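You operate a simulated robot arm through the tools that you are given. There is no shell and no other tool.

You run a simulated robot arm. Do the job below in one go: nothing can be reset, and whatever is moved stays where it is left.

JOB
Close and lock the keyboard drawer, then wipe the lint off the cabinet window.
Fine: use the yellow cloth and put it back; leave the window door locked. What is to be rubbed or washed off counts as gone when no trace of it is left.
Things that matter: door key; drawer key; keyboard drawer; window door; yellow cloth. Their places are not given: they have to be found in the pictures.

It is judged by the outcome, as a careful person would: the job done as asked, and still so three seconds after it is handed in. It fails if anything else is knocked over, pushed out of place, dropped, spilled or broken. Flat cloth is picked up by pressing the open fingertips on it (5 to 10 N) and closing them slowly along it; thin cloth reads only 2 to 8 mm in the jaws.

ROBOT AND FRAMES
A 7-joint arm with a two-finger parallel gripper, fixed in place. Base frame: the origin is at the foot of the arm, x ahead of it, y to its left, z up. Units: cm, degrees, N and s.
Its first joint turns from -132.0 to 132.0 degrees. Payload 3.91 kg.
Tool frame: the origin (TCP) lies between the finger pads and is the grasp point; the fingertips stand 3 cm ahead of it; z points along the fingers, y is the line along which they close. The gripper opens to 11 cm. The fingers are 2 cm wide and 1 cm thick; the gripper's body (4.8 by 11.2 cm) begins 5.5 cm behind the TCP.
Orientation is that of the tool frame in the base frame, as [roll, pitch, yaw] about the fixed x, y, z axes, in that order (R = Rz(yaw) Ry(pitch) Rx(roll)). With the fingers straight down and closing along the base's y, the tool's x points along the base's -x, its y along +y and its z along -z.

CONTROLS
- The arm moves only by the tool servo_tool. Its argument "steps" is a list of rows, each a list of 6 numbers: the shift along the tool's x, y, z in cm, then the turn, a rotation vector about the tool's x, y, z in degrees. In form: [[tx, ty, tz, rx, ry, rz], ...]. A call has 1 to 20 rows; each row is the pose to reach, as a shift and turn from the pose commanded when the call began, along the tool's axes at that moment. "jaw" is the gripper command, from -1 (shut) to 1 (fully open), values between in proportion, set as the call begins (left out, the last holds). Rows are played at 5 a second. More than 5 cm and 8.6 degrees between two rows, or a gripper value outside its range, and nothing of the call is played. Where a pose cannot be reached the arm comes as near as it can. A force on the tool above 50 N (or 10 N above the force at the start of the call, whichever is more), or a blocked arm, ends the call early, and 0.2 s more pass. Each finger travels about 10.8 cm/s and halts on what it meets, pressing with about 21 N; the grip force reading is that of the motor and also rises with nothing between the fingers. The clock runs only during rows and for 0.2 s after the last one: add rows that repeat a pose to give the fingers time. It gives the time, the measured TCP pose, the force on the tool (base axes), the opening and the grip force at its end, in the units of the frame above (readings bear some noise), with the torque about the TCP (base axes, N m) and any sound that the robot's microphone picked up, and new pictures: "pictures" is both (left out), scene, wrist or none.
- Cameras (640 x 400 px; columns grow to the right, rows downward): "scene" is fixed at [5.06, -64.67, 141.06]; the picture's right is [0.59, -0.80, 0.00], its down [-0.24, -0.18, -0.96] and it looks along [0.77, 0.57, -0.30] (base axes); focal length 312 px, centre (320, 200). "wrist" rides on the gripper at [7.2, 1.7, -10.3] in the tool frame; the picture's right is [-0.23, 0.97, 0.00], its down [-0.76, -0.18, -0.62] and it looks along [-0.61, -0.14, 0.78] (tool axes); focal length 222 px, centre (320, 200).
- pixel_to_xyz(camera, pixels): for up to 12 pixels [column, row] of the newest picture of that camera ("zoom" is the newest enlarged one), the place [x, y, z] in the base frame of the surface seen there, good to about 0.2 cm, but the place of the scene camera against the robot may be out by one fixed shift of up to 1.8 cm in any direction. The clock stands still meanwhile.
- close_up(camera, box): a new picture of the part [left, top, right, bottom] of that camera's present view, enlarged. The clock stands still meanwhile.
- close_job(): hands the job in; it is judged then, once.

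Open the gripper and draw the arm clear of the work before you hand the job in, unless the task says otherwise.

The tools are called as name(argument=value, ...) on one line, values as JSON. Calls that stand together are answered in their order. servo_tool: Moves the arm, as the interface text tells. Its arguments: {"type":"object","properties":{"steps":{"type":"array","items":{"type":"array","items":{"type":"number"}}},"jaw":{"type":"number"},"pictures":{"type":"string","enum":["both","scene","wrist","none"]}},"required":["steps"]} The other tools are called the same way: pixel_to_xyz (camera, pixels) gives the place of the surface under pixels of a picture; close_up (camera, box) takes an enlarged picture of a part of a camera's view; close_job () hands the job in.

At the start:

```text
t: 0.0
position: [52.13, 4.75, 143.47]
tcp_rot: [180.0, 0.0, -180.0]
force: [0.5, 0.6, -0.4]
torque: [0.03, -0.01, -0.02]
finger_gap: 11.01
grip_force: 0.1
```

scene: 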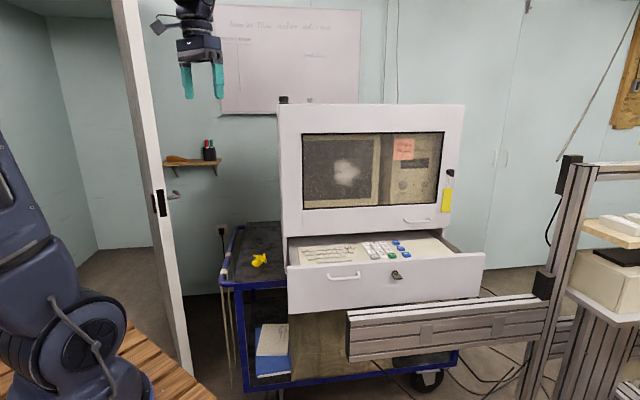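
wrist: 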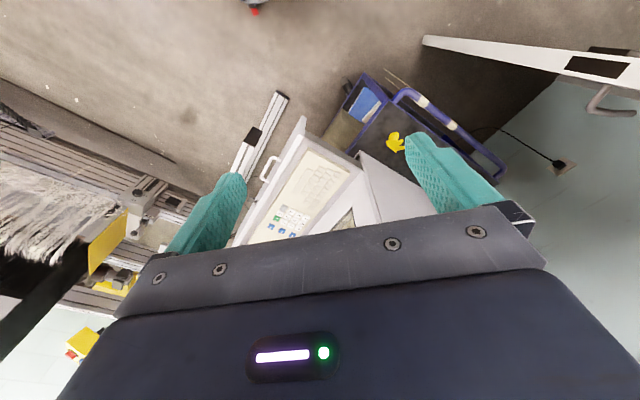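

The scene picture shows a white cabinet with a window (lint blob near (346,172)), an open keyboard drawer with a lock at (396,275), a door lock near (449,173) with something yellow hanging at (446,200), and a yellow thing on the trolley at (259,260). I take enlarged views first.

close_up(camera="scene", box=[270, 90, 490, 228])

close_up(camera="scene", box=[270, 220, 500, 364])

close_up(camera="scene", box=[210, 210, 310, 272])

```text
2.90 times, centred on (380, 159) of scene
```

zoom: 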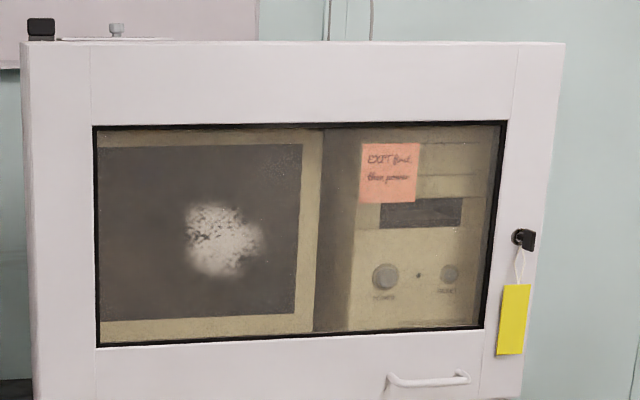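

```text
2.78 times, centred on (385, 292) of scene
```

zoom: 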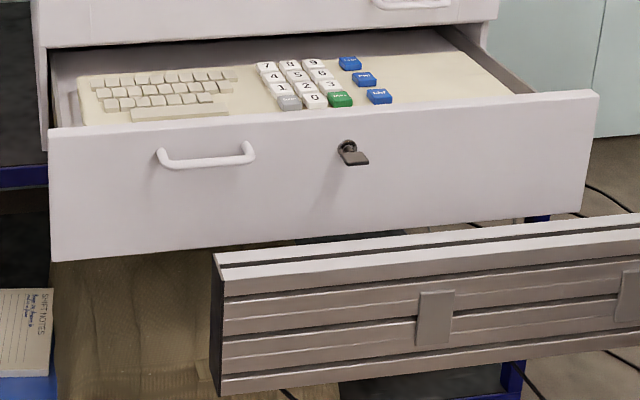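

```text
6.40 times, centred on (260, 241) of scene
```

zoom: 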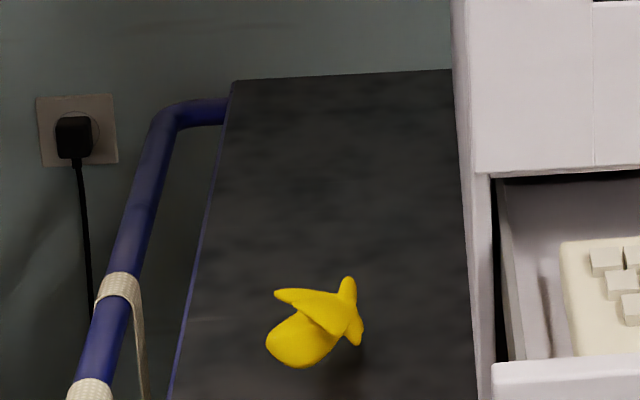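

The crumpled yellow cloth lies on the trolley top at about (260,260); both locks seem to have keys in them. I measure places on the door, window, lint, keys, drawer and cloth.

pixel_to_xyz(camera="scene", pixels=[[346, 172], [320, 150], [360, 195], [403, 148], [430, 190], [290, 160], [365, 120], [455, 150], [450, 172], [446, 200], [419, 220], [296, 200]])

pixel_to_xyz(camera="scene", pixels=[[344, 276], [396, 275], [290, 268], [482, 256], [291, 310], [478, 296], [259, 260], [250, 240], [270, 270], [380, 320], [350, 315], [545, 300]])

close_up(camera="scene", box=[425, 160, 473, 220])

close_up(camera="scene", box=[376, 260, 416, 290])

close_up(camera="scene", box=[300, 130, 400, 210])

```text
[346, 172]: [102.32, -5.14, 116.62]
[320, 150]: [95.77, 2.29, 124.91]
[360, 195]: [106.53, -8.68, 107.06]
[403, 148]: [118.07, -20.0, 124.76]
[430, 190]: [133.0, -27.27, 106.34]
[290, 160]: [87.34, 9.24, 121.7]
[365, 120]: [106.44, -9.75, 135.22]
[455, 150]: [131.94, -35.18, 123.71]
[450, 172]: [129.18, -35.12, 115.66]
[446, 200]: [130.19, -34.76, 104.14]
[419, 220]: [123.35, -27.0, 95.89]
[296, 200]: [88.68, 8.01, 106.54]
```

```text
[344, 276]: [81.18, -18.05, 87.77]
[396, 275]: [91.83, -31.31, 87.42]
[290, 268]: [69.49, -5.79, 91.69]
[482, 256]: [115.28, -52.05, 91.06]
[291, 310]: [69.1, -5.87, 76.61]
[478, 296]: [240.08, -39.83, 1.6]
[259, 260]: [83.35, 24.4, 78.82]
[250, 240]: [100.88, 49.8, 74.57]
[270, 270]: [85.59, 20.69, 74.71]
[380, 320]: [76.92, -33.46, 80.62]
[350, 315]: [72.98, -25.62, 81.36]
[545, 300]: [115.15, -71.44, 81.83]
```

```text
6.67 times, centred on (449, 190) of scene
```

zoom: 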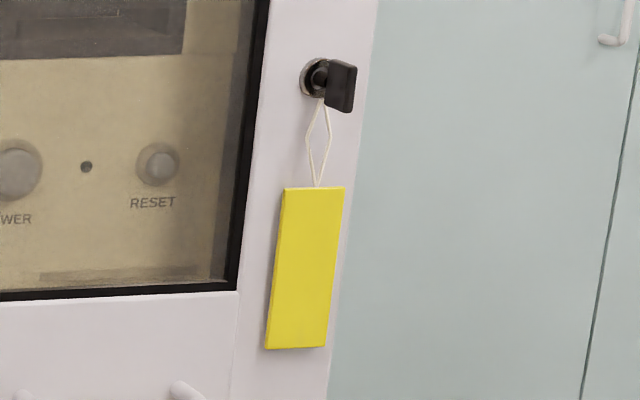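

```text
13.33 times, centred on (396, 275) of scene
```

zoom: 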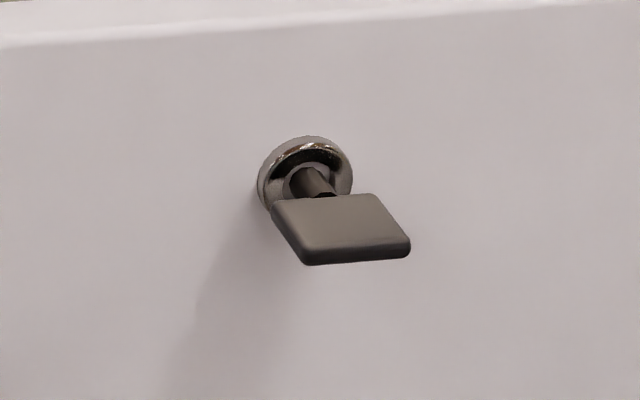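

```text
5.00 times, centred on (350, 170) of scene
```

zoom: 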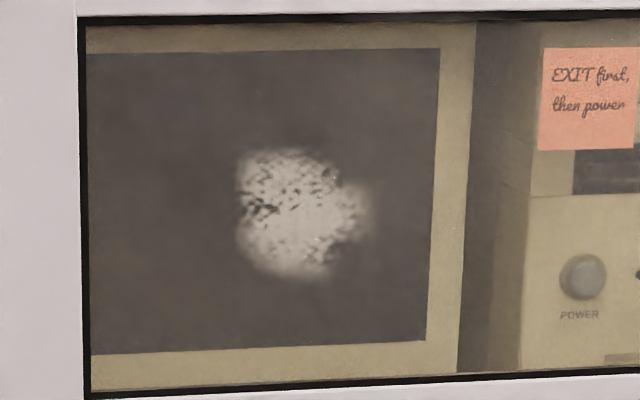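

The door face lies along x+y≈96.7 and the lint reads about x+y≈97.2, so I need to know whether it sits on the outer face of the glass. I sample more points over the window and zoom further.

pixel_to_xyz(camera="scene", pixels=[[341, 165], [346, 168], [350, 175], [343, 180], [338, 172], [355, 172], [330, 190], [310, 140], [366, 148], [377, 170], [385, 180], [440, 140]])

pixel_to_xyz(camera="scene", pixels=[[304, 170], [303, 205], [375, 206], [440, 160], [443, 150], [360, 136], [400, 142], [410, 155], [420, 165], [415, 187], [425, 145], [395, 195]])

close_up(camera="scene", box=[326, 154, 366, 190])

close_up(camera="scene", box=[350, 132, 390, 160])

close_up(camera="scene", box=[272, 90, 322, 122])

```text
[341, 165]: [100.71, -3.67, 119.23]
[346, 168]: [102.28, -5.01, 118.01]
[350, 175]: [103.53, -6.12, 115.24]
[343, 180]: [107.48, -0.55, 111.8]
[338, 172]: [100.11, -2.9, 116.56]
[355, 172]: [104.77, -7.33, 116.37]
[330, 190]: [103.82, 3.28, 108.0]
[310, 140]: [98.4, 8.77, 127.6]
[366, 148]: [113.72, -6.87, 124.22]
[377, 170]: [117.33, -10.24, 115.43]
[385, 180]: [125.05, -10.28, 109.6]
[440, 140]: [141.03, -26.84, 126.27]
```

```text
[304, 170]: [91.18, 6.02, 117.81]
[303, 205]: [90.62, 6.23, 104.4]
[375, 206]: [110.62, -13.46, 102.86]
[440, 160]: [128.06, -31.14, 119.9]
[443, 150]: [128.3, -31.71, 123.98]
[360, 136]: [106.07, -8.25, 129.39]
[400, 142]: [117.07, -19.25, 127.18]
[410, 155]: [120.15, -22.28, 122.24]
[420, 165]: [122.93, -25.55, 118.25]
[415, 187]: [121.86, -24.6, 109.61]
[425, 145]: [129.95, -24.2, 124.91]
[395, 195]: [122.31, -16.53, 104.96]
```

```text
11.11 times, centred on (346, 172) of scene
```

zoom: 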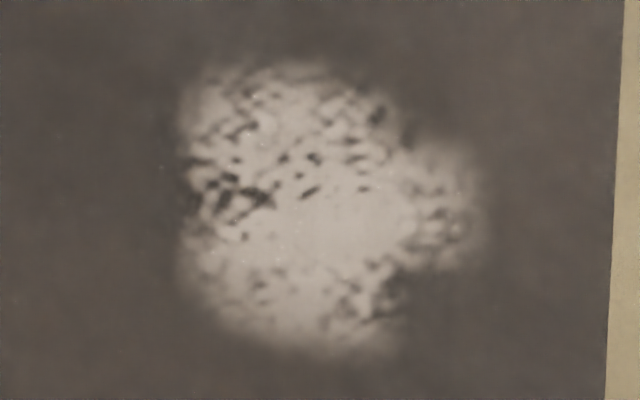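

```text
14.29 times, centred on (370, 146) of scene
```

zoom: 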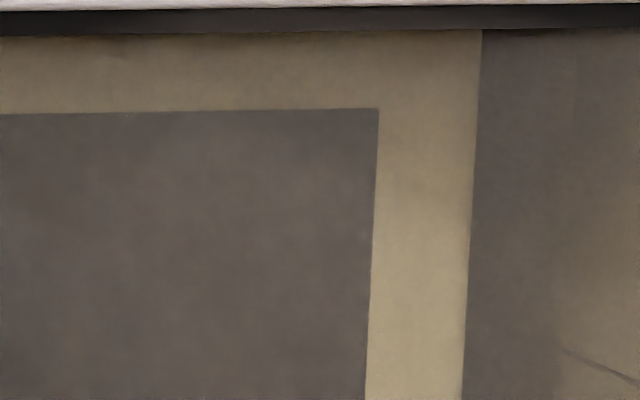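

```text
12.50 times, centred on (297, 106) of scene
```

zoom: 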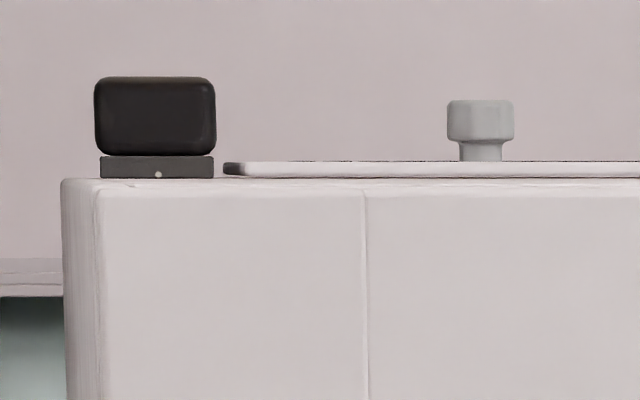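

Lint reads x+y≈97.0–97.4, the black window seal ≈97, the note ≈97.9 and the monitor ≈107, so the lint seems to be on the outer glass face. I now compare the wrist camera's measures (cloth at (396,142), drawer corner at (303,120), handle at (268,166)) with the scene's, to find the scene camera's shift.

pixel_to_xyz(camera="wrist", pixels=[[396, 142], [303, 120], [268, 166], [262, 180], [273, 158], [280, 217], [275, 220], [370, 150], [280, 97], [250, 135], [362, 162], [245, 240]])

close_up(camera="wrist", box=[220, 70, 480, 250])

pixel_to_xyz(camera="scene", pixels=[[187, 92], [219, 92], [187, 75], [219, 75], [288, 266], [330, 277], [358, 272], [349, 320], [545, 295], [260, 253], [284, 110], [463, 110]])

```text
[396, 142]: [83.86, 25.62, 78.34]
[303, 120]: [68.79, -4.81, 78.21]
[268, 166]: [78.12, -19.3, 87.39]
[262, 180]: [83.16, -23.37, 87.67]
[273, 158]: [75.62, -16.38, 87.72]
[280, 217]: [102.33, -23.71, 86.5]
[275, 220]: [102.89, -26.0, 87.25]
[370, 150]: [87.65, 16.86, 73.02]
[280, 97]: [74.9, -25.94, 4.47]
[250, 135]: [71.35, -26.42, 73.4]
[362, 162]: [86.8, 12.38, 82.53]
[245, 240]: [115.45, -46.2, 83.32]
```

```text
2.22 times, centred on (350, 160) of wrist
```

zoom: 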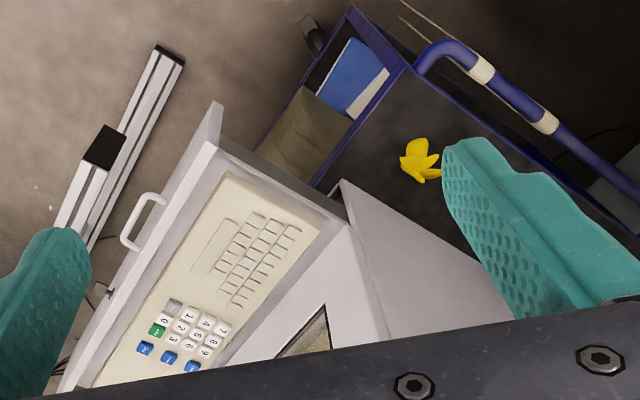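

```text
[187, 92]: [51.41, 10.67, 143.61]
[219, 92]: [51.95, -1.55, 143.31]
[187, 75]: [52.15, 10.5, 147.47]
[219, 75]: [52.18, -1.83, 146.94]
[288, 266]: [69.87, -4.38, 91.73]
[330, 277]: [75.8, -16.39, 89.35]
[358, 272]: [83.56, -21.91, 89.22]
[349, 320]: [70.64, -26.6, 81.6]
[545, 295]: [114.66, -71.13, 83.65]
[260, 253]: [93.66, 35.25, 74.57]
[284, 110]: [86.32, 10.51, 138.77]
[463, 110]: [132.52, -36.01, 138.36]
```

The finger readings match the TCP within about 0.5 cm, so the scene shift is small horizontally. I check the arm's own shoulder/elbow places, the white door post and the beam to know reach and obstacles.

pixel_to_xyz(camera="scene", pixels=[[70, 340], [30, 270], [15, 190], [140, 380], [160, 205], [130, 60], [172, 193], [187, 97], [185, 30], [356, 313], [356, 306], [420, 300]])

pixel_to_xyz(camera="wrist", pixels=[[301, 137], [302, 134], [248, 150], [240, 165], [255, 128], [270, 205], [330, 190], [345, 155], [270, 180], [360, 100], [395, 135], [400, 148]])

```text
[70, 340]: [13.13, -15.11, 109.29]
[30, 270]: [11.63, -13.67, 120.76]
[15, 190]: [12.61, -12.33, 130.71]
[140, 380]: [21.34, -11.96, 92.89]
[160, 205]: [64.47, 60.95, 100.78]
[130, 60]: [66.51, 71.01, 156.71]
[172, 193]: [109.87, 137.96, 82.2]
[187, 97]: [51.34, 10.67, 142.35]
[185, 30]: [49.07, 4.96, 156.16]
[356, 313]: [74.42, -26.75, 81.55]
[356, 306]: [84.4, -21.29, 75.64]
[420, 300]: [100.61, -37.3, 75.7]
```

```text
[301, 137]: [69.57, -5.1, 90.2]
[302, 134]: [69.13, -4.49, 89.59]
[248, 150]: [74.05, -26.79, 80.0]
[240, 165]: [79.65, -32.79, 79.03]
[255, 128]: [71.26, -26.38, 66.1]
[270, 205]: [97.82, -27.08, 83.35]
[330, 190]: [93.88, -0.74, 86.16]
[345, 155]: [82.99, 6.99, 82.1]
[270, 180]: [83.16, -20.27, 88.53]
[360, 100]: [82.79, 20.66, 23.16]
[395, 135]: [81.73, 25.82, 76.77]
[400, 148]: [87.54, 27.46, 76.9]
```

The shoulder sits around z≈110 and the scene z reads about 1.5 cm high (drawer corner 91.7 vs 90.2 from the wrist, beam top 81.5 vs 80). I move the tool right/down and yaw it 45° to line up with the cabinet's normal (direction [0.707,0.707,0]).

servo_tool(steps=[[-1, -3, 1, 0, 0, -5], [-2, -6, 2, 0, 0, -10], [-3, -9, 3, 0, 0, -15], [-4, -12, 4, 0, 0, -20], [-5, -15, 5, 0, 0, -25], [-6, -18, 6, 0, 0, -30], [-7, -21, 7, 0, 0, -35], [-8, -24, 8, 0, 0, -40], [-9, -27, 9, 0, 0, -45], [-9, -27, 9, 0, 0, -45]], jaw=-1, pictures="both")

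```text
t: 2.2
position: [61.23, -22.2, 134.35]
tcp_rot: [179.9, 0.0, -134.9]
force: [0.4, -0.1, 0.6]
torque: [0.01, 0.0, -0.01]
finger_gap: 0.0
grip_force: 21.1
```

scene: 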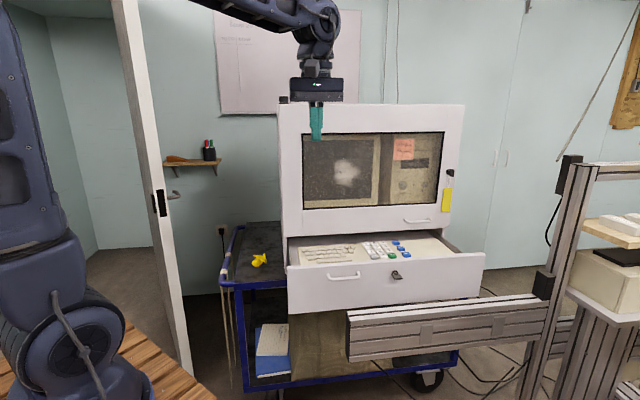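
wrist: 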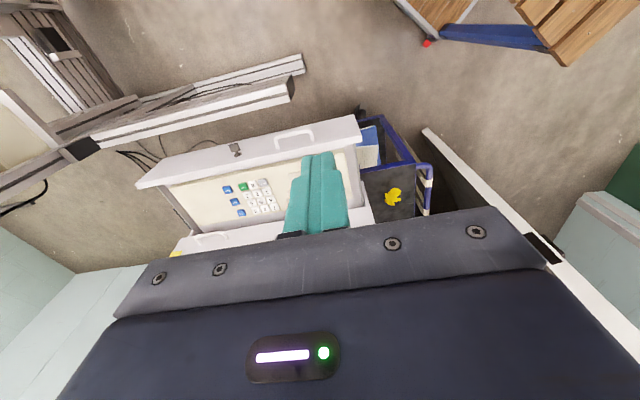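

The yaw is right (fingers down, tool x along (-0.707,-0.707)). The wrist picture shows the drawer key at (236,150) and the handle near (295,135); I measure the drawer front with the wrist camera.

close_up(camera="wrist", box=[120, 90, 400, 260])

pixel_to_xyz(camera="wrist", pixels=[[236, 148], [236, 152], [295, 131], [278, 137], [311, 130], [262, 148], [337, 128], [160, 170], [355, 128], [200, 100], [290, 80], [270, 70]])

```text
2.29 times, centred on (260, 175) of wrist
```

zoom: 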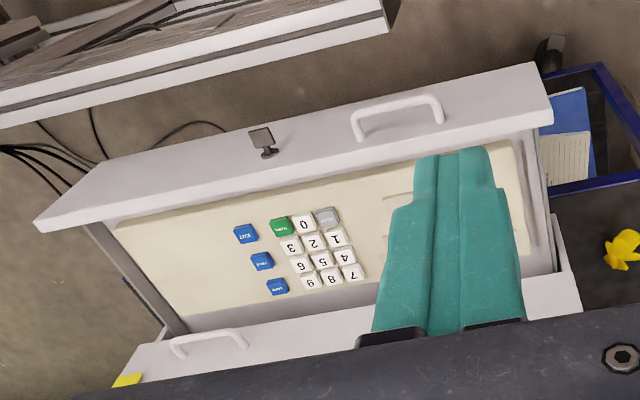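

```text
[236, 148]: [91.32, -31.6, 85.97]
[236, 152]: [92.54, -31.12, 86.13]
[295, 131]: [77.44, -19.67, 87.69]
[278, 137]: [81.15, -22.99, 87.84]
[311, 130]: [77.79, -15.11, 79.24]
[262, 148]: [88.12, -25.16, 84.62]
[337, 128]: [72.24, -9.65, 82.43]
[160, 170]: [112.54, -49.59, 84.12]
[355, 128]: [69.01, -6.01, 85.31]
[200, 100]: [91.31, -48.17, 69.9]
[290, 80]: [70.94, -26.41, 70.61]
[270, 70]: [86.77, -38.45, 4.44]
```

Drawer front is at x+y≈62.8, top z≈90.2; the key is at (91.5,-31.5,86), the handle ends near (81,-23); the beam top is z≈80. I tilt the tool 45° forward while coming down to a spot in front of and above the gap between handle and key.

servo_tool(steps=[[-0.42, -1.79, 2.86, 0, -3.75, 0], [-0.85, -3.58, 5.73, 0, -7.5, 0], [-1.27, -5.37, 8.59, 0, -11.25, 0], [-1.69, -7.16, 11.45, 0, -15, 0], [-2.11, -8.95, 14.31, 0, -18.75, 0], [-2.54, -10.74, 17.18, 0, -22.5, 0], [-2.96, -12.52, 20.04, 0, -26.25, 0], [-3.38, -14.31, 22.9, 0, -30, 0], [-3.8, -16.1, 25.76, 0, -33.75, 0], [-4.23, -17.89, 28.63, 0, -37.5, 0], [-4.65, -19.68, 31.49, 0, -41.25, 0], [-5.07, -21.47, 34.35, 0, -45, 0], [-5.07, -21.47, 34.35, 0, -45, 0]], pictures="both")

```text
t: 5.0
position: [79.71, -33.99, 99.78]
tcp_rot: [-179.9, 45.1, -135.0]
force: [0.0, -0.6, 0.0]
torque: [0.0, -0.01, -0.05]
finger_gap: 0.0
grip_force: 21.4
```

scene: 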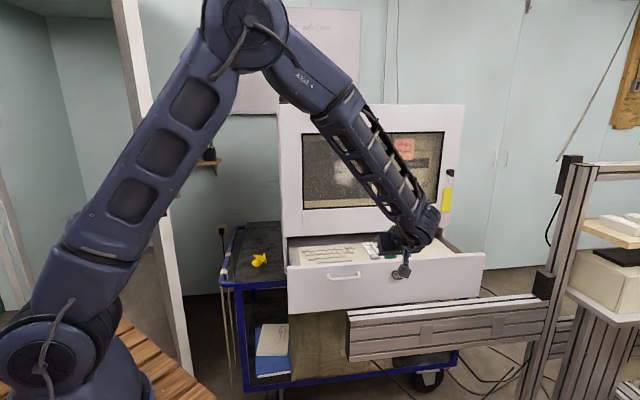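
wrist: 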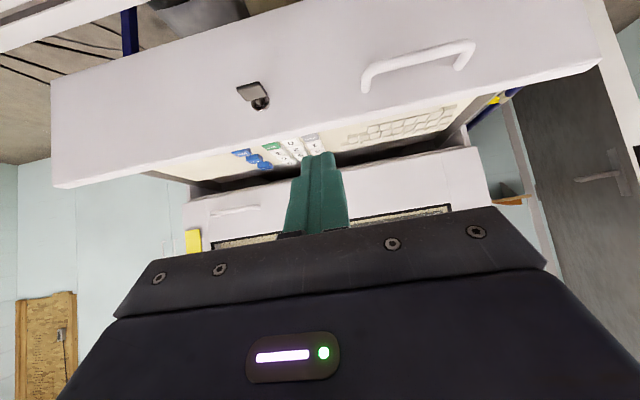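

The arm reached the tilted pose cleanly. I lower the closed fingertips to about 3.5 cm in front of the drawer front, between key and handle.

servo_tool(steps=[[1.26, 0, 3.6, 0, 0, 0], [2.52, 0, 7.2, 0, 0, 0], [3.78, 0, 10.8, 0, 0, 0], [5.04, 0, 14.34, 0, 0, 0], [5.04, 0, 14.34, 0, 0, 0]], pictures="both")

```text
t: 6.2
position: [84.87, -29.35, 86.09]
tcp_rot: [180.0, 45.0, -135.1]
force: [0.1, 0.3, 0.1]
torque: [-0.02, 0.01, 0.03]
finger_gap: 0.0
grip_force: 21.2
```

scene: 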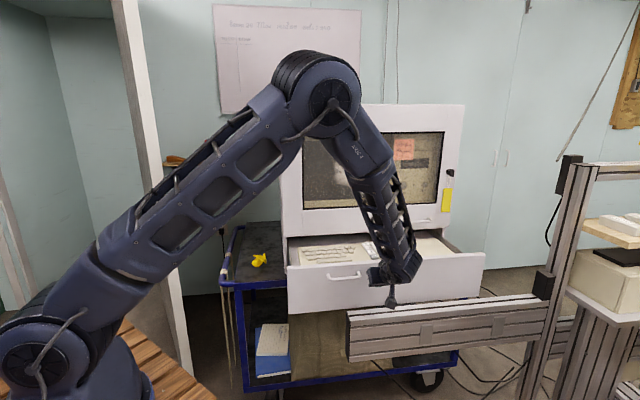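
wrist: 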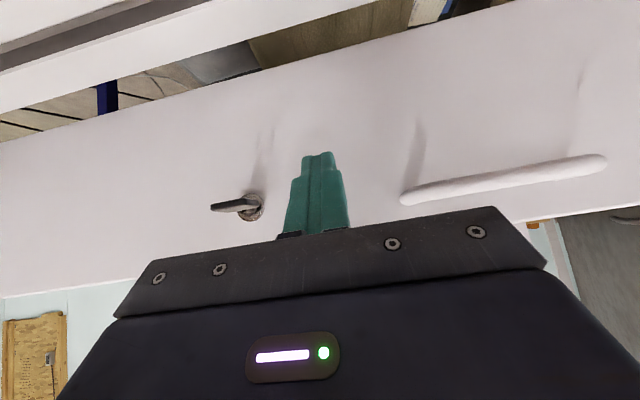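

Fingertips are at (318,160) in the wrist view, clear of key and handle. I push the drawer in along the cabinet normal, slowly, watching the force.

servo_tool(steps=[[-0.85, 0, 0.85, 0, 0, 0], [-1.7, 0, 1.7, 0, 0, 0], [-2.55, 0, 2.55, 0, 0, 0], [-3.4, 0, 3.4, 0, 0, 0], [-4.25, 0, 4.25, 0, 0, 0], [-5.1, 0, 5.1, 0, 0, 0], [-5.95, 0, 5.95, 0, 0, 0], [-6.8, 0, 6.8, 0, 0, 0], [-7.65, 0, 7.65, 0, 0, 0], [-8.5, 0, 8.5, 0, 0, 0]], pictures="both")

```text
t: 8.4
position: [93.13, -20.49, 86.42]
tcp_rot: [-180.0, 45.1, -135.0]
force: [-0.2, 0.5, 0.0]
torque: [-0.01, -0.03, -0.03]
finger_gap: 0.03
grip_force: 20.9
```

scene: 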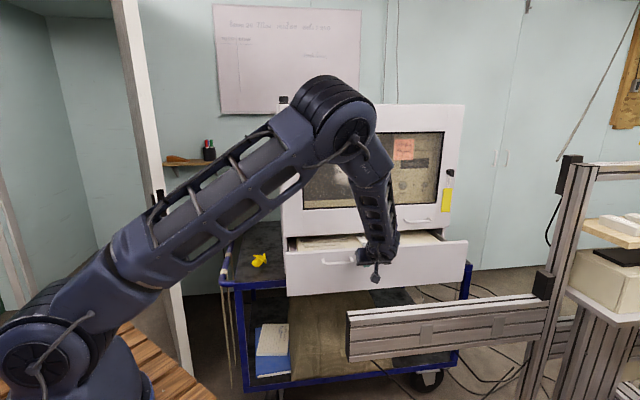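
wrist: 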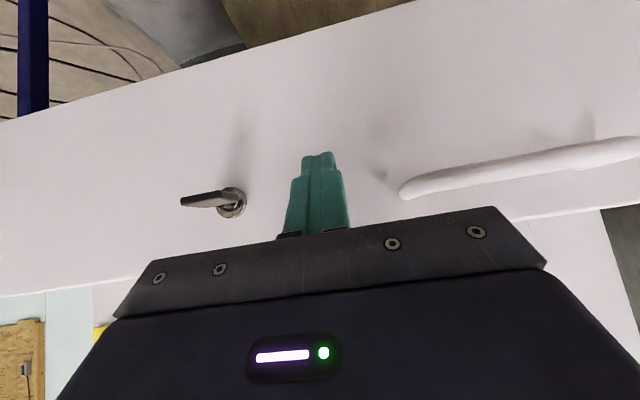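

The drawer moved in about 9 cm with little force. I carry on pushing.

servo_tool(steps=[[-0.85, 0, 0.85, 0, 0, 0], [-1.7, 0, 1.7, 0, 0, 0], [-2.55, 0, 2.55, 0, 0, 0], [-3.4, 0, 3.4, 0, 0, 0], [-4.25, 0, 4.25, 0, 0, 0], [-5.1, 0, 5.1, 0, 0, 0], [-5.95, 0, 5.95, 0, 0, 0], [-6.8, 0, 6.8, 0, 0, 0], [-7.65, 0, 7.65, 0, 0, 0], [-8.5, 0, 8.5, 0, 0, 0]], pictures="both")

```text
t: 10.6
position: [101.66, -12.26, 86.24]
tcp_rot: [-179.9, 45.0, -134.9]
force: [-0.5, 0.0, -0.2]
torque: [-0.02, -0.03, 0.02]
finger_gap: 0.04
grip_force: 21.1
```

scene: 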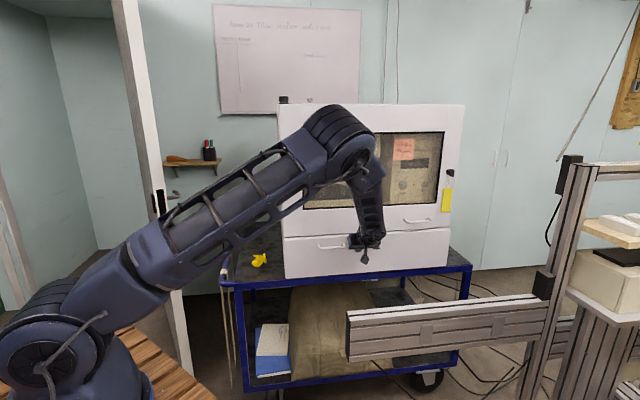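
wrist: 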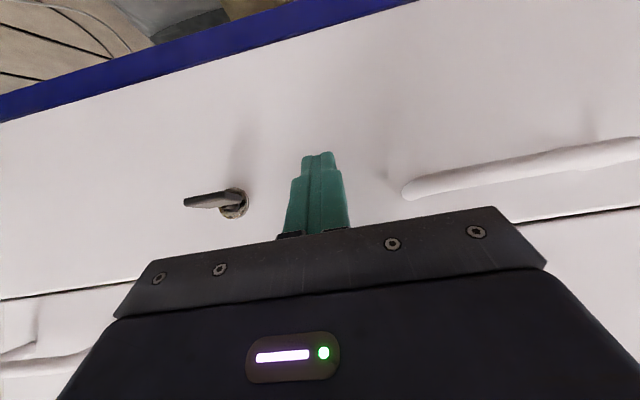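

The drawer looks nearly shut in both pictures. I keep pushing in small steps until the force rises.

servo_tool(steps=[[-0.35, 0, 0.35, 0, 0, 0], [-0.7, 0, 0.7, 0, 0, 0], [-1.05, 0, 1.05, 0, 0, 0], [-1.4, 0, 1.4, 0, 0, 0], [-1.75, 0, 1.75, 0, 0, 0]], pictures="both")

```text
t: 11.8
position: [103.06, -10.93, 86.17]
tcp_rot: [179.8, 44.7, -135.4]
force: [-8.7, -6.5, 4.4]
torque: [-0.01, 0.06, 0.03]
finger_gap: 0.01
grip_force: 20.7
stopped in row 5: the force on the tool passed its limit at 61 N (the readings are from after the stop); the commanded pose is now the measured one
```

scene: 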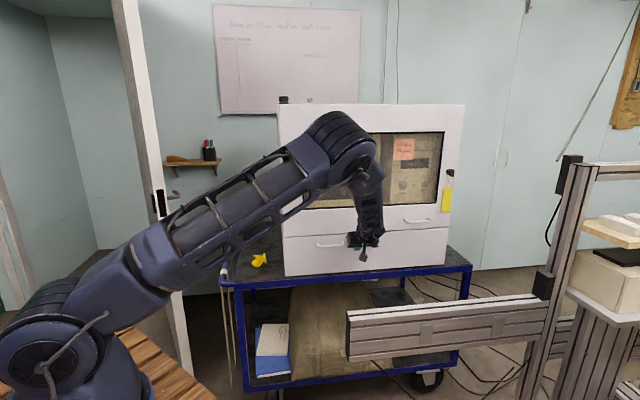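
wrist: 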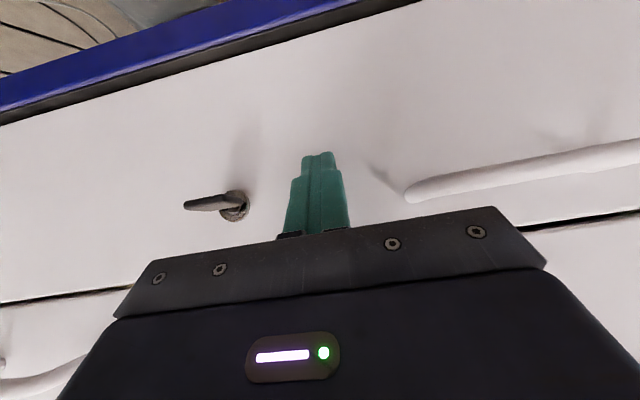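

The drawer hit its stop (61 N peak). I measure the drawer front, key and door face with the wrist camera, and zoom in on the key to see its shape.

pixel_to_xyz(camera="wrist", pixels=[[190, 206], [205, 203], [225, 200], [240, 208], [237, 200], [270, 180], [150, 200], [250, 240], [60, 310], [40, 330], [360, 170], [450, 180]])

close_up(camera="wrist", box=[150, 165, 290, 250])

close_up(camera="scene", box=[270, 200, 470, 290])

pixel_to_xyz(camera="scene", pixels=[[295, 228], [295, 250], [420, 232], [420, 245], [440, 245], [436, 230], [300, 260], [450, 172]])

```text
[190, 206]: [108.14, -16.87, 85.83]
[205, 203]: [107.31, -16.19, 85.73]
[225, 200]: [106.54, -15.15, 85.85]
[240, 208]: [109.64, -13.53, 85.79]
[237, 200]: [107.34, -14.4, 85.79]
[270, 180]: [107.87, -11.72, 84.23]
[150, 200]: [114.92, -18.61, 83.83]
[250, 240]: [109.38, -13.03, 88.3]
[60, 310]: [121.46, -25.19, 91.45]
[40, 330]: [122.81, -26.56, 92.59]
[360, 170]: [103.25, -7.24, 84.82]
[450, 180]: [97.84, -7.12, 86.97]
```

```text
4.57 times, centred on (220, 208) of wrist
```

zoom: 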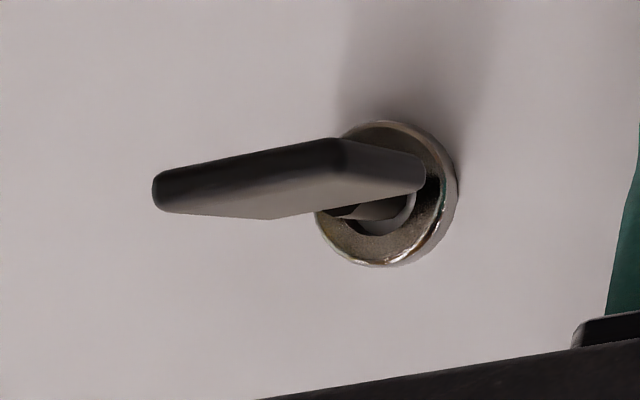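

```text
3.20 times, centred on (370, 245) of scene
```

zoom: 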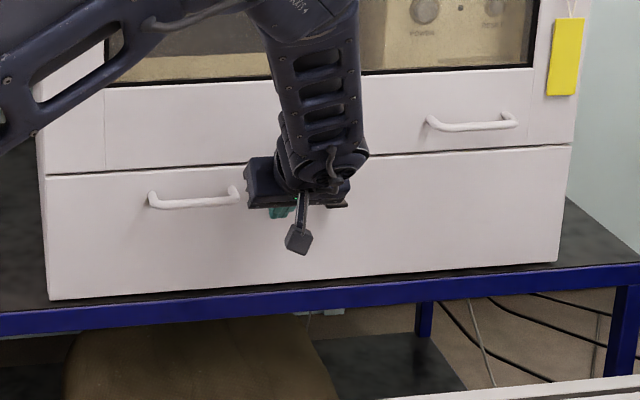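

```text
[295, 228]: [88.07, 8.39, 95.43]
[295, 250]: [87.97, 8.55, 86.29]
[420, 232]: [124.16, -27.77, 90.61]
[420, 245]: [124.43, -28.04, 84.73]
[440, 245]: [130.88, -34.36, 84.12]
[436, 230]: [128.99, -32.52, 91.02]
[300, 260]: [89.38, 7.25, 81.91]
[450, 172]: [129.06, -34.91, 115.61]
```

Drawer and door faces are now flush (both x+y≈96.4 in the scene). The key's bow is a horizontal plate around (107.3,-16,85.8), its axis at u=(x−y)/√2≈87.1. Before turning it I check the wrist link sizes against the beam, since a horizontal tool puts the wrist near the beam top (z≈80).

pixel_to_xyz(camera="scene", pixels=[[370, 218], [362, 178], [372, 195], [382, 230], [360, 215], [352, 243], [362, 256], [345, 135], [378, 150], [360, 160], [380, 175], [340, 165]])

close_up(camera="scene", box=[290, 100, 420, 270])

pixel_to_xyz(camera="scene", pixels=[[440, 300], [440, 307], [440, 296], [420, 303], [380, 306], [360, 311], [500, 296], [500, 300], [352, 312], [440, 330], [440, 345], [400, 250]])

```text
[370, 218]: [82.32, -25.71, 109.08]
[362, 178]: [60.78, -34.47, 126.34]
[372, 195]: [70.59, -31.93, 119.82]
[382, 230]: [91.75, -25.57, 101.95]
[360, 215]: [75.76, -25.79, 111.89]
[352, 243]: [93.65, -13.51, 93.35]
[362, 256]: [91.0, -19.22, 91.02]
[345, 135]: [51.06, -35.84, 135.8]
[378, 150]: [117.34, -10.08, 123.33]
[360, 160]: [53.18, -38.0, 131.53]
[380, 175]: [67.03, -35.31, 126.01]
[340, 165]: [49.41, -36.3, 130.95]
```

```text
2.35 times, centred on (355, 185) of scene
```

zoom: 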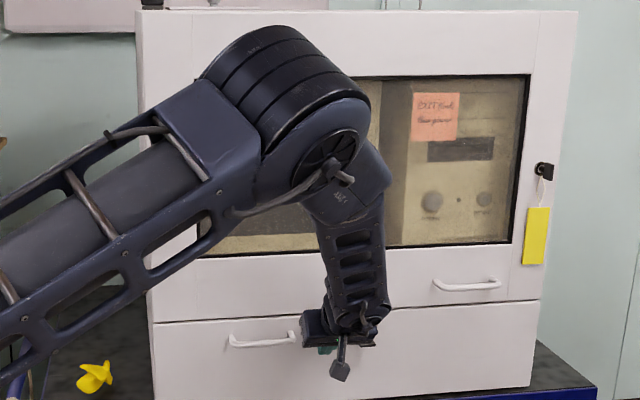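

```text
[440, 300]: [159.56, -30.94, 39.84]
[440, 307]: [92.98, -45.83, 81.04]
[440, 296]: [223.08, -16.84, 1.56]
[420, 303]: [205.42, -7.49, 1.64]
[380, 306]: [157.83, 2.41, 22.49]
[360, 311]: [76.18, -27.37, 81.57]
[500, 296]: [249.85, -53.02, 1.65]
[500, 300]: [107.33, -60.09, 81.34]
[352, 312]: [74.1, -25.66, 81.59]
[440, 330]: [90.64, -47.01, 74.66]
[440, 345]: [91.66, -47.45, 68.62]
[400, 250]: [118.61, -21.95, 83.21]
```

The beam top spans x+y≈43–49 at true z≈80, so I will grip the key with the tool tilted 10° down to keep the wrist clear. First I back away from the drawer and tilt to that angle.

servo_tool(steps=[[1.41, 0, -1.41, 0, 0, 0], [2.82, 0, -2.82, 0, 0, 0], [4.24, 0, -4.24, 0, 0, 0], [5.65, 0, -5.65, 0, 0, 0], [7.07, 0, -7.07, 0, 0, 0], [7.17, -0.82, -7.5, 0, -4.4, 0], [7.26, -1.65, -7.95, 0, -8.8, 0], [7.36, -2.47, -8.39, 0, -13.1, 0], [7.46, -3.29, -8.82, 0, -17.5, 0], [7.56, -4.11, -9.26, 0, -21.9, 0], [7.65, -4.94, -9.7, 0, -26.3, 0], [7.75, -5.76, -10.14, 0, -30.6, 0], [7.85, -6.58, -10.58, 0, -35, 0], [7.85, -6.58, -10.58, 0, -35, 0]], pictures="both")

```text
t: 14.8
position: [98.52, -24.72, 88.1]
tcp_rot: [179.2, 79.9, -135.8]
force: [-0.8, 0.5, -0.2]
torque: [0.01, -0.02, -0.02]
finger_gap: 0.02
grip_force: 20.8
```

scene: 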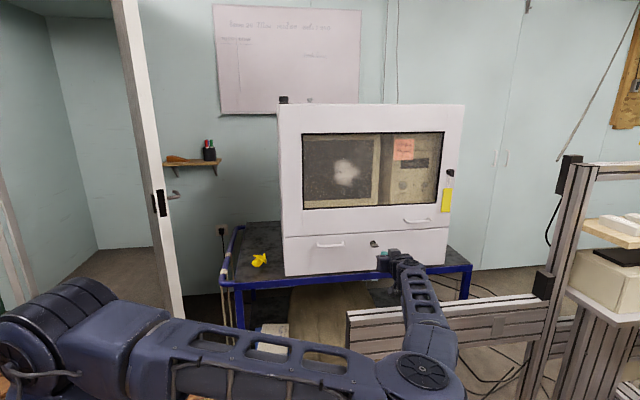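
wrist: 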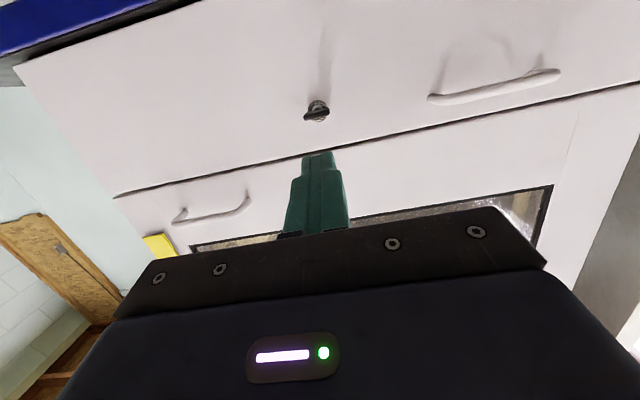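

The drawer stays shut. But the arm's elbow has swung low in the scene picture (joint at (420,372)), so I check where the links are relative to the beam.

pixel_to_xyz(camera="scene", pixels=[[420, 372], [427, 345], [418, 310], [410, 285], [400, 265], [385, 262], [300, 360], [100, 330], [30, 320], [395, 340], [450, 340], [405, 300]])

close_up(camera="scene", box=[330, 230, 490, 400])

close_up(camera="wrist", box=[250, 70, 390, 160])

pixel_to_xyz(camera="wrist", pixels=[[316, 117], [308, 117], [326, 112], [315, 107], [360, 110], [280, 110], [316, 100], [316, 111]])

```text
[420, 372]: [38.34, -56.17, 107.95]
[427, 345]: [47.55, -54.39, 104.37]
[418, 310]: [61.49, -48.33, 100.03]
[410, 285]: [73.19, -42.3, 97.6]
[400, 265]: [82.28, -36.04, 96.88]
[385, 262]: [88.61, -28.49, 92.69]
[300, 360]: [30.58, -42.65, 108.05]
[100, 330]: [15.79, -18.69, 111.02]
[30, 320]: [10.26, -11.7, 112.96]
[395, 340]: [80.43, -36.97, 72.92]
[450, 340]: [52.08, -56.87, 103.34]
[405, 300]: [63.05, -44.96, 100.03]
```

```text
2.35 times, centred on (410, 315) of scene
```

zoom: 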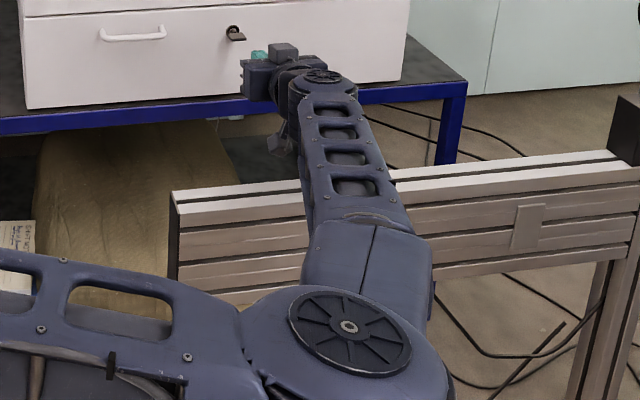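

```text
4.44 times, centred on (320, 115) of wrist
```

zoom: 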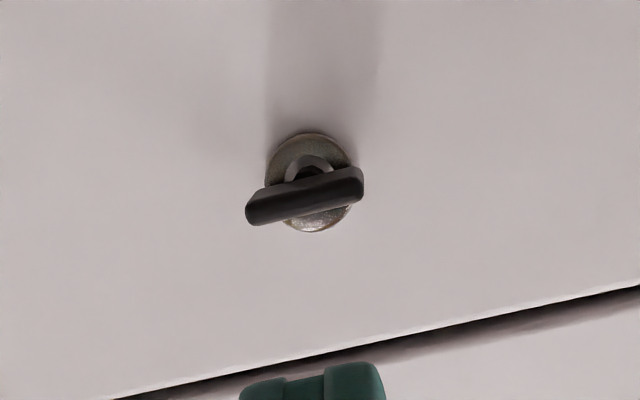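

```text
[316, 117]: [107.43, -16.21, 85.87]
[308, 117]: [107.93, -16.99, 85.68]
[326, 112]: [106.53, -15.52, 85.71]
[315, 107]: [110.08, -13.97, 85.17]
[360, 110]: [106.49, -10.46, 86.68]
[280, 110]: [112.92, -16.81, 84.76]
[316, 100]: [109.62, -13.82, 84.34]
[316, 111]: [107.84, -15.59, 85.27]
```

Links are clear of the beam (forearm top z≈97–108). The key bow's front edge runs from (107.9,-17.0) to (106.5,-15.5) at z≈85.75. I open the jaw to about 4 cm and roll the tool +90° about its axis so the fingers close vertically, then advance to 6 cm short of the grip.

servo_tool(steps=[[0, 0, 0, 0, 0, 7.5], [0, 0, 0, 0, 0, 15], [0, 0, 0, 0, 0, 22.5], [0, 0, 0, 0, 0, 30], [0, 0, 0, 0, 0, 37.5], [0, 0, 0, 0, 0, 45], [0, 0, 0, 0, 0, 52.5], [0, 0, 0, 0, 0, 60], [0, 0, 0, 0, 0, 67.5], [0, 0, 0, 0, 0, 75], [0, 0, 0, 0, 0, 82.5], [0, 0, 0, 0, 0, 90], [0.13, -0.16, 2.8, 0, 0, 90], [0.13, -0.16, 5.72, 0, 0, 90], [0.13, -0.16, 5.72, 0, 0, 90]], jaw=-0.27, pictures="both")

```text
t: 18.0
position: [102.67, -20.67, 87.03]
tcp_rot: [100.3, -0.3, 134.9]
force: [0.7, 0.0, -0.3]
torque: [0.02, -0.02, 0.03]
finger_gap: 4.01
grip_force: 0.0
```

scene: 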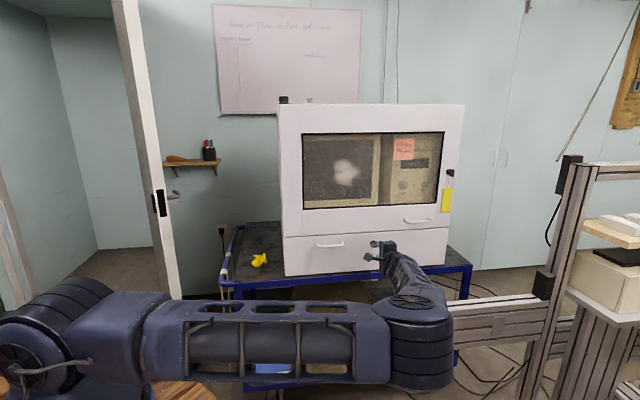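
wrist: 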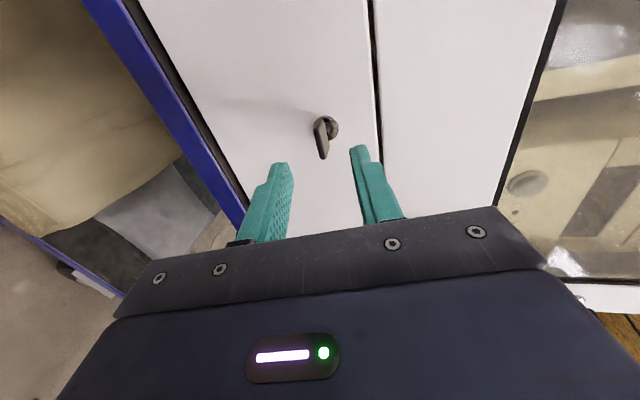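

The key (325,135) now sits between the open fingers in the wrist view. The elbow has moved; I check its place against the beam and refine the key's position.

pixel_to_xyz(camera="scene", pixels=[[418, 300], [420, 350], [420, 380], [440, 330], [410, 275], [395, 262], [360, 350], [445, 370], [455, 355], [250, 340], [388, 250], [400, 388]])

pixel_to_xyz(camera="wrist", pixels=[[321, 152], [325, 145], [318, 130], [325, 130], [330, 118], [338, 125], [328, 120], [290, 100], [323, 155], [322, 140], [330, 140], [300, 140]])

close_up(camera="wrist", box=[260, 95, 400, 205])

close_up(camera="scene", box=[330, 220, 500, 400])

```text
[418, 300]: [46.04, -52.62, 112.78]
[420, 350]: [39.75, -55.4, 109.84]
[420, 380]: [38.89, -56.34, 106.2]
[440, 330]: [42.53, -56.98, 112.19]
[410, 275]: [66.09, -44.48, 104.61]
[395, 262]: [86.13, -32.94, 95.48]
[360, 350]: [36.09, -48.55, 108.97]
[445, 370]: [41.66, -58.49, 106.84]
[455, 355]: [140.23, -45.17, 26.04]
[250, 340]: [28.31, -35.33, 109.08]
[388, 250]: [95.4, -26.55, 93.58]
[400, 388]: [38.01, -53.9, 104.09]
```

```text
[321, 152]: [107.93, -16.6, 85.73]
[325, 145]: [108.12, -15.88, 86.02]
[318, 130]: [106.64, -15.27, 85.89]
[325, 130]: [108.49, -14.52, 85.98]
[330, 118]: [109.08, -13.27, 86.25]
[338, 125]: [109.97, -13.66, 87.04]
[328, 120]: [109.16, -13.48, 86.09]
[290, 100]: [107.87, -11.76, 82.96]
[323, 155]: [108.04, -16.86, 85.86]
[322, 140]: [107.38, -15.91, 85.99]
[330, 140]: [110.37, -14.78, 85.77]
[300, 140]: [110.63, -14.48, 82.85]
```

```text
3.64 times, centred on (330, 150) of wrist
```

zoom: 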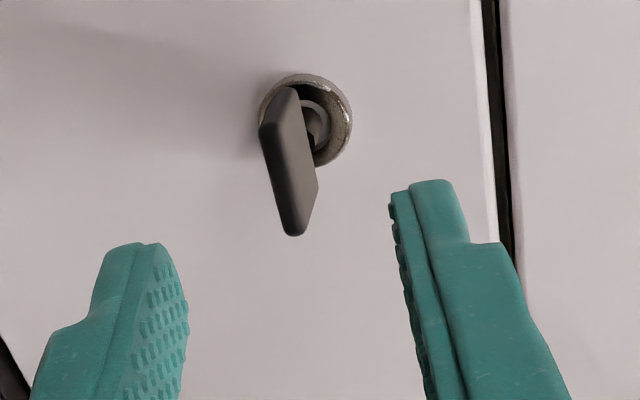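

```text
2.22 times, centred on (415, 310) of scene
```

zoom: 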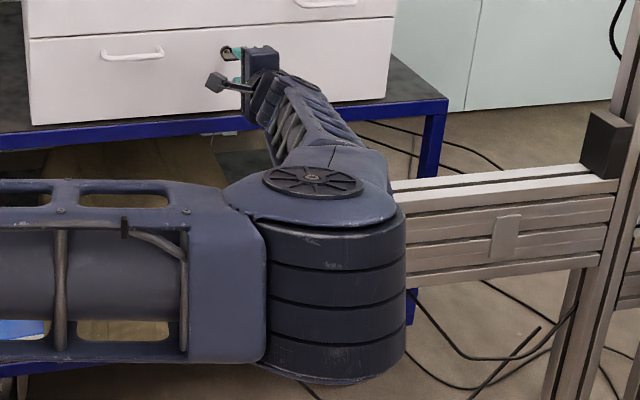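

Elbow and forearm are well clear. Bow centre is about (s≈92.6, u≈87.25, z≈85.85); I advance so the fingertips straddle the bow, stopping about 1 cm short of the drawer face.

servo_tool(steps=[[-0.02, 0.03, 1.5, 0, 0, 0], [-0.04, 0.07, 3, 0, 0, 0], [-0.06, 0.1, 4.5, 0, 0, 0], [-0.08, 0.13, 5.83, 0, 0, 0], [-0.08, 0.13, 5.83, 0, 0, 0]], pictures="wrist")

```text
t: 19.2
position: [106.76, -16.6, 85.85]
tcp_rot: [100.3, -0.2, 134.9]
force: [0.5, -0.9, -0.9]
torque: [-0.01, -0.02, 0.0]
finger_gap: 4.02
grip_force: 0.0
```

wrist: 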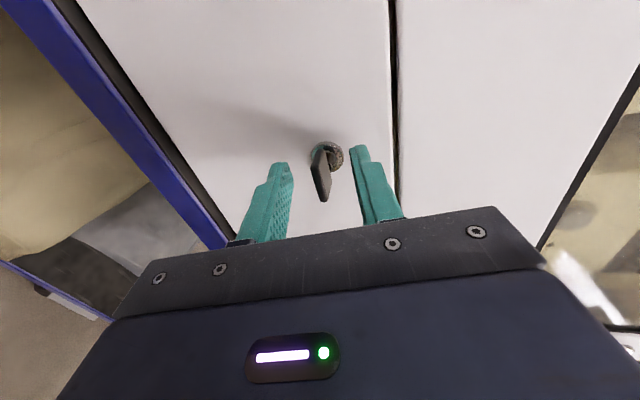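

The bow (321,172) is between the fingers. I zoom in to check it is centred before closing.

close_up(camera="wrist", box=[260, 120, 400, 230])

pixel_to_xyz(camera="wrist", pixels=[[324, 198], [322, 180], [316, 160], [283, 168], [290, 180], [356, 152], [365, 170], [320, 170]])

```text
3.64 times, centred on (330, 175) of wrist
```

zoom: 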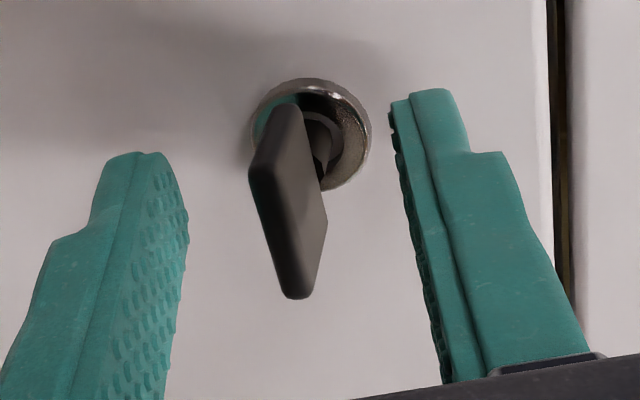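

```text
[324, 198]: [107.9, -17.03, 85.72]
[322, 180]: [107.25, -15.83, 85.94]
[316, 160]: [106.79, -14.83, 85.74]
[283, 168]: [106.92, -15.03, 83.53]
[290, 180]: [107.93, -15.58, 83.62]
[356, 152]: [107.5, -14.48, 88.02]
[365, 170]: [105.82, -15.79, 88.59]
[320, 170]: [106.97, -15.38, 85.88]
```

Finger faces are at z≈83.55 and 88.0, the bow at 85.8: centred. I close the jaws on the bow.

servo_tool(steps=[[0, 0, 0, 0, 0, 0], [0, 0, 0, 0, 0, 0], [0, 0, 0, 0, 0, 0], [0, 0, 0, 0, 0, 0]], jaw=-1, pictures="wrist")

```text
t: 20.2
position: [106.85, -16.58, 86.1]
tcp_rot: [100.3, 0.0, 134.9]
force: [5.2, 0.1, 19.0]
torque: [0.98, -1.09, 0.7]
finger_gap: 1.14
grip_force: 44.4
```

wrist: 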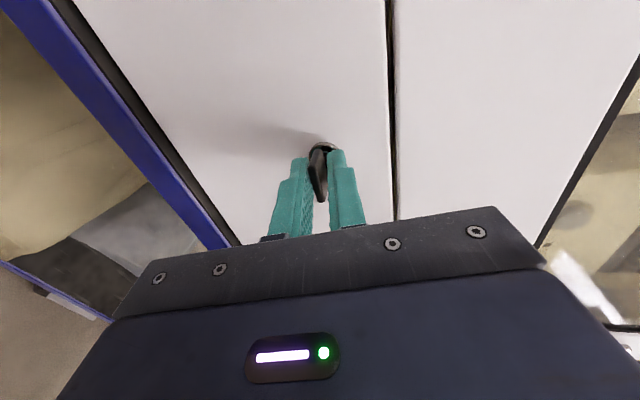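

The bow is gripped (gap 1.14 cm) with 19 N upward on the tool, meaning my command is a bit low. I raise 0.25 cm to relax it, then try a small clockwise turn (+ about tool z).

servo_tool(steps=[[0, 0.12, 0, 0, 0, 0], [0, 0.25, 0, 0, 0, 0], [0, 0.25, 0, 0, 0, 0]], pictures="none")

```text
t: 21.0
position: [106.88, -16.54, 86.08]
tcp_rot: [100.4, -0.2, 134.9]
force: [-4.5, 4.3, -10.2]
torque: [0.54, -0.77, -1.16]
finger_gap: 1.13
grip_force: 45.3
```

The force flipped to −10 N, so neutral is about 0.08 lower. I set that and turn +20° in 4° steps, watching torque.

servo_tool(steps=[[0, -0.08, 0, 0, 0, 0], [0, -0.08, 0, 0, 0, 4], [0, -0.08, 0, 0, 0, 8], [0, -0.08, 0, 0, 0, 12], [0, -0.08, 0, 0, 0, 16], [0, -0.08, 0, 0, 0, 20], [0, -0.08, 0, 0, 0, 20]], pictures="wrist")

```text
t: 22.6
position: [106.7, -16.94, 86.04]
tcp_rot: [100.9, -19.9, 131.0]
force: [5.4, -3.0, -19.4]
torque: [-0.41, -1.48, -0.42]
finger_gap: 1.67
grip_force: 44.9
```

wrist: 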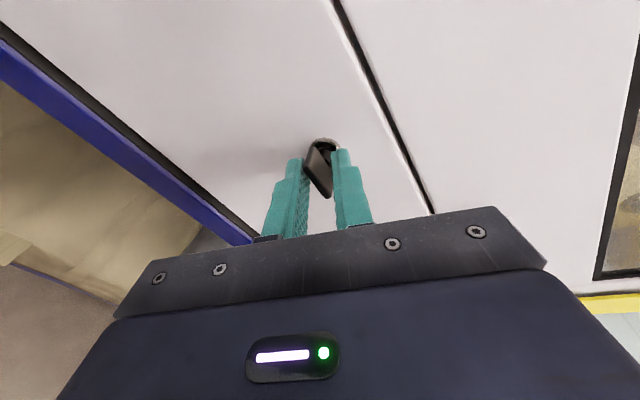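

The gap widened to 1.67 cm and there is −1.3 N·m about the key axis, so the bow seems not to follow clockwise. I zoom in to see.

close_up(camera="wrist", box=[250, 120, 400, 230])

close_up(camera="scene", box=[345, 220, 435, 280])

```text
3.64 times, centred on (325, 175) of wrist
```

zoom: 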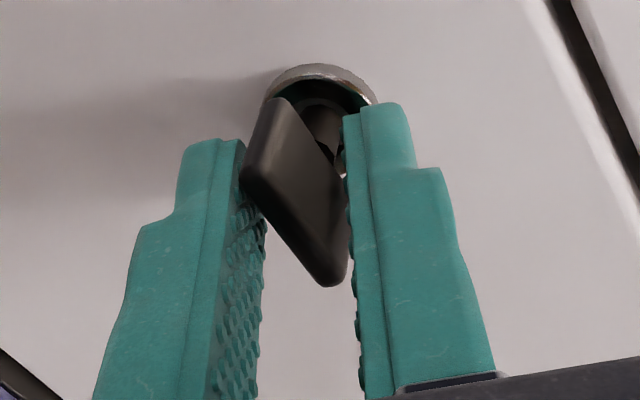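

```text
6.67 times, centred on (390, 250) of scene
```

zoom: 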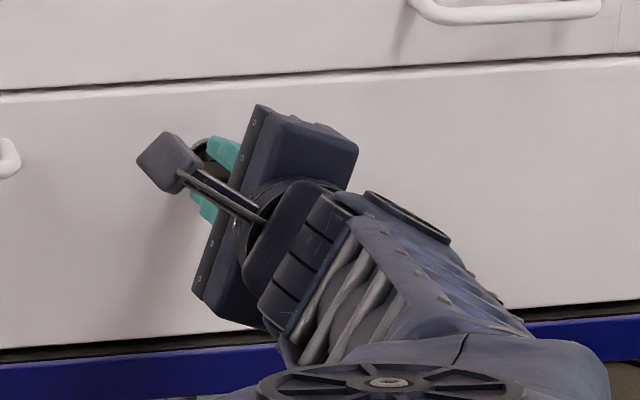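

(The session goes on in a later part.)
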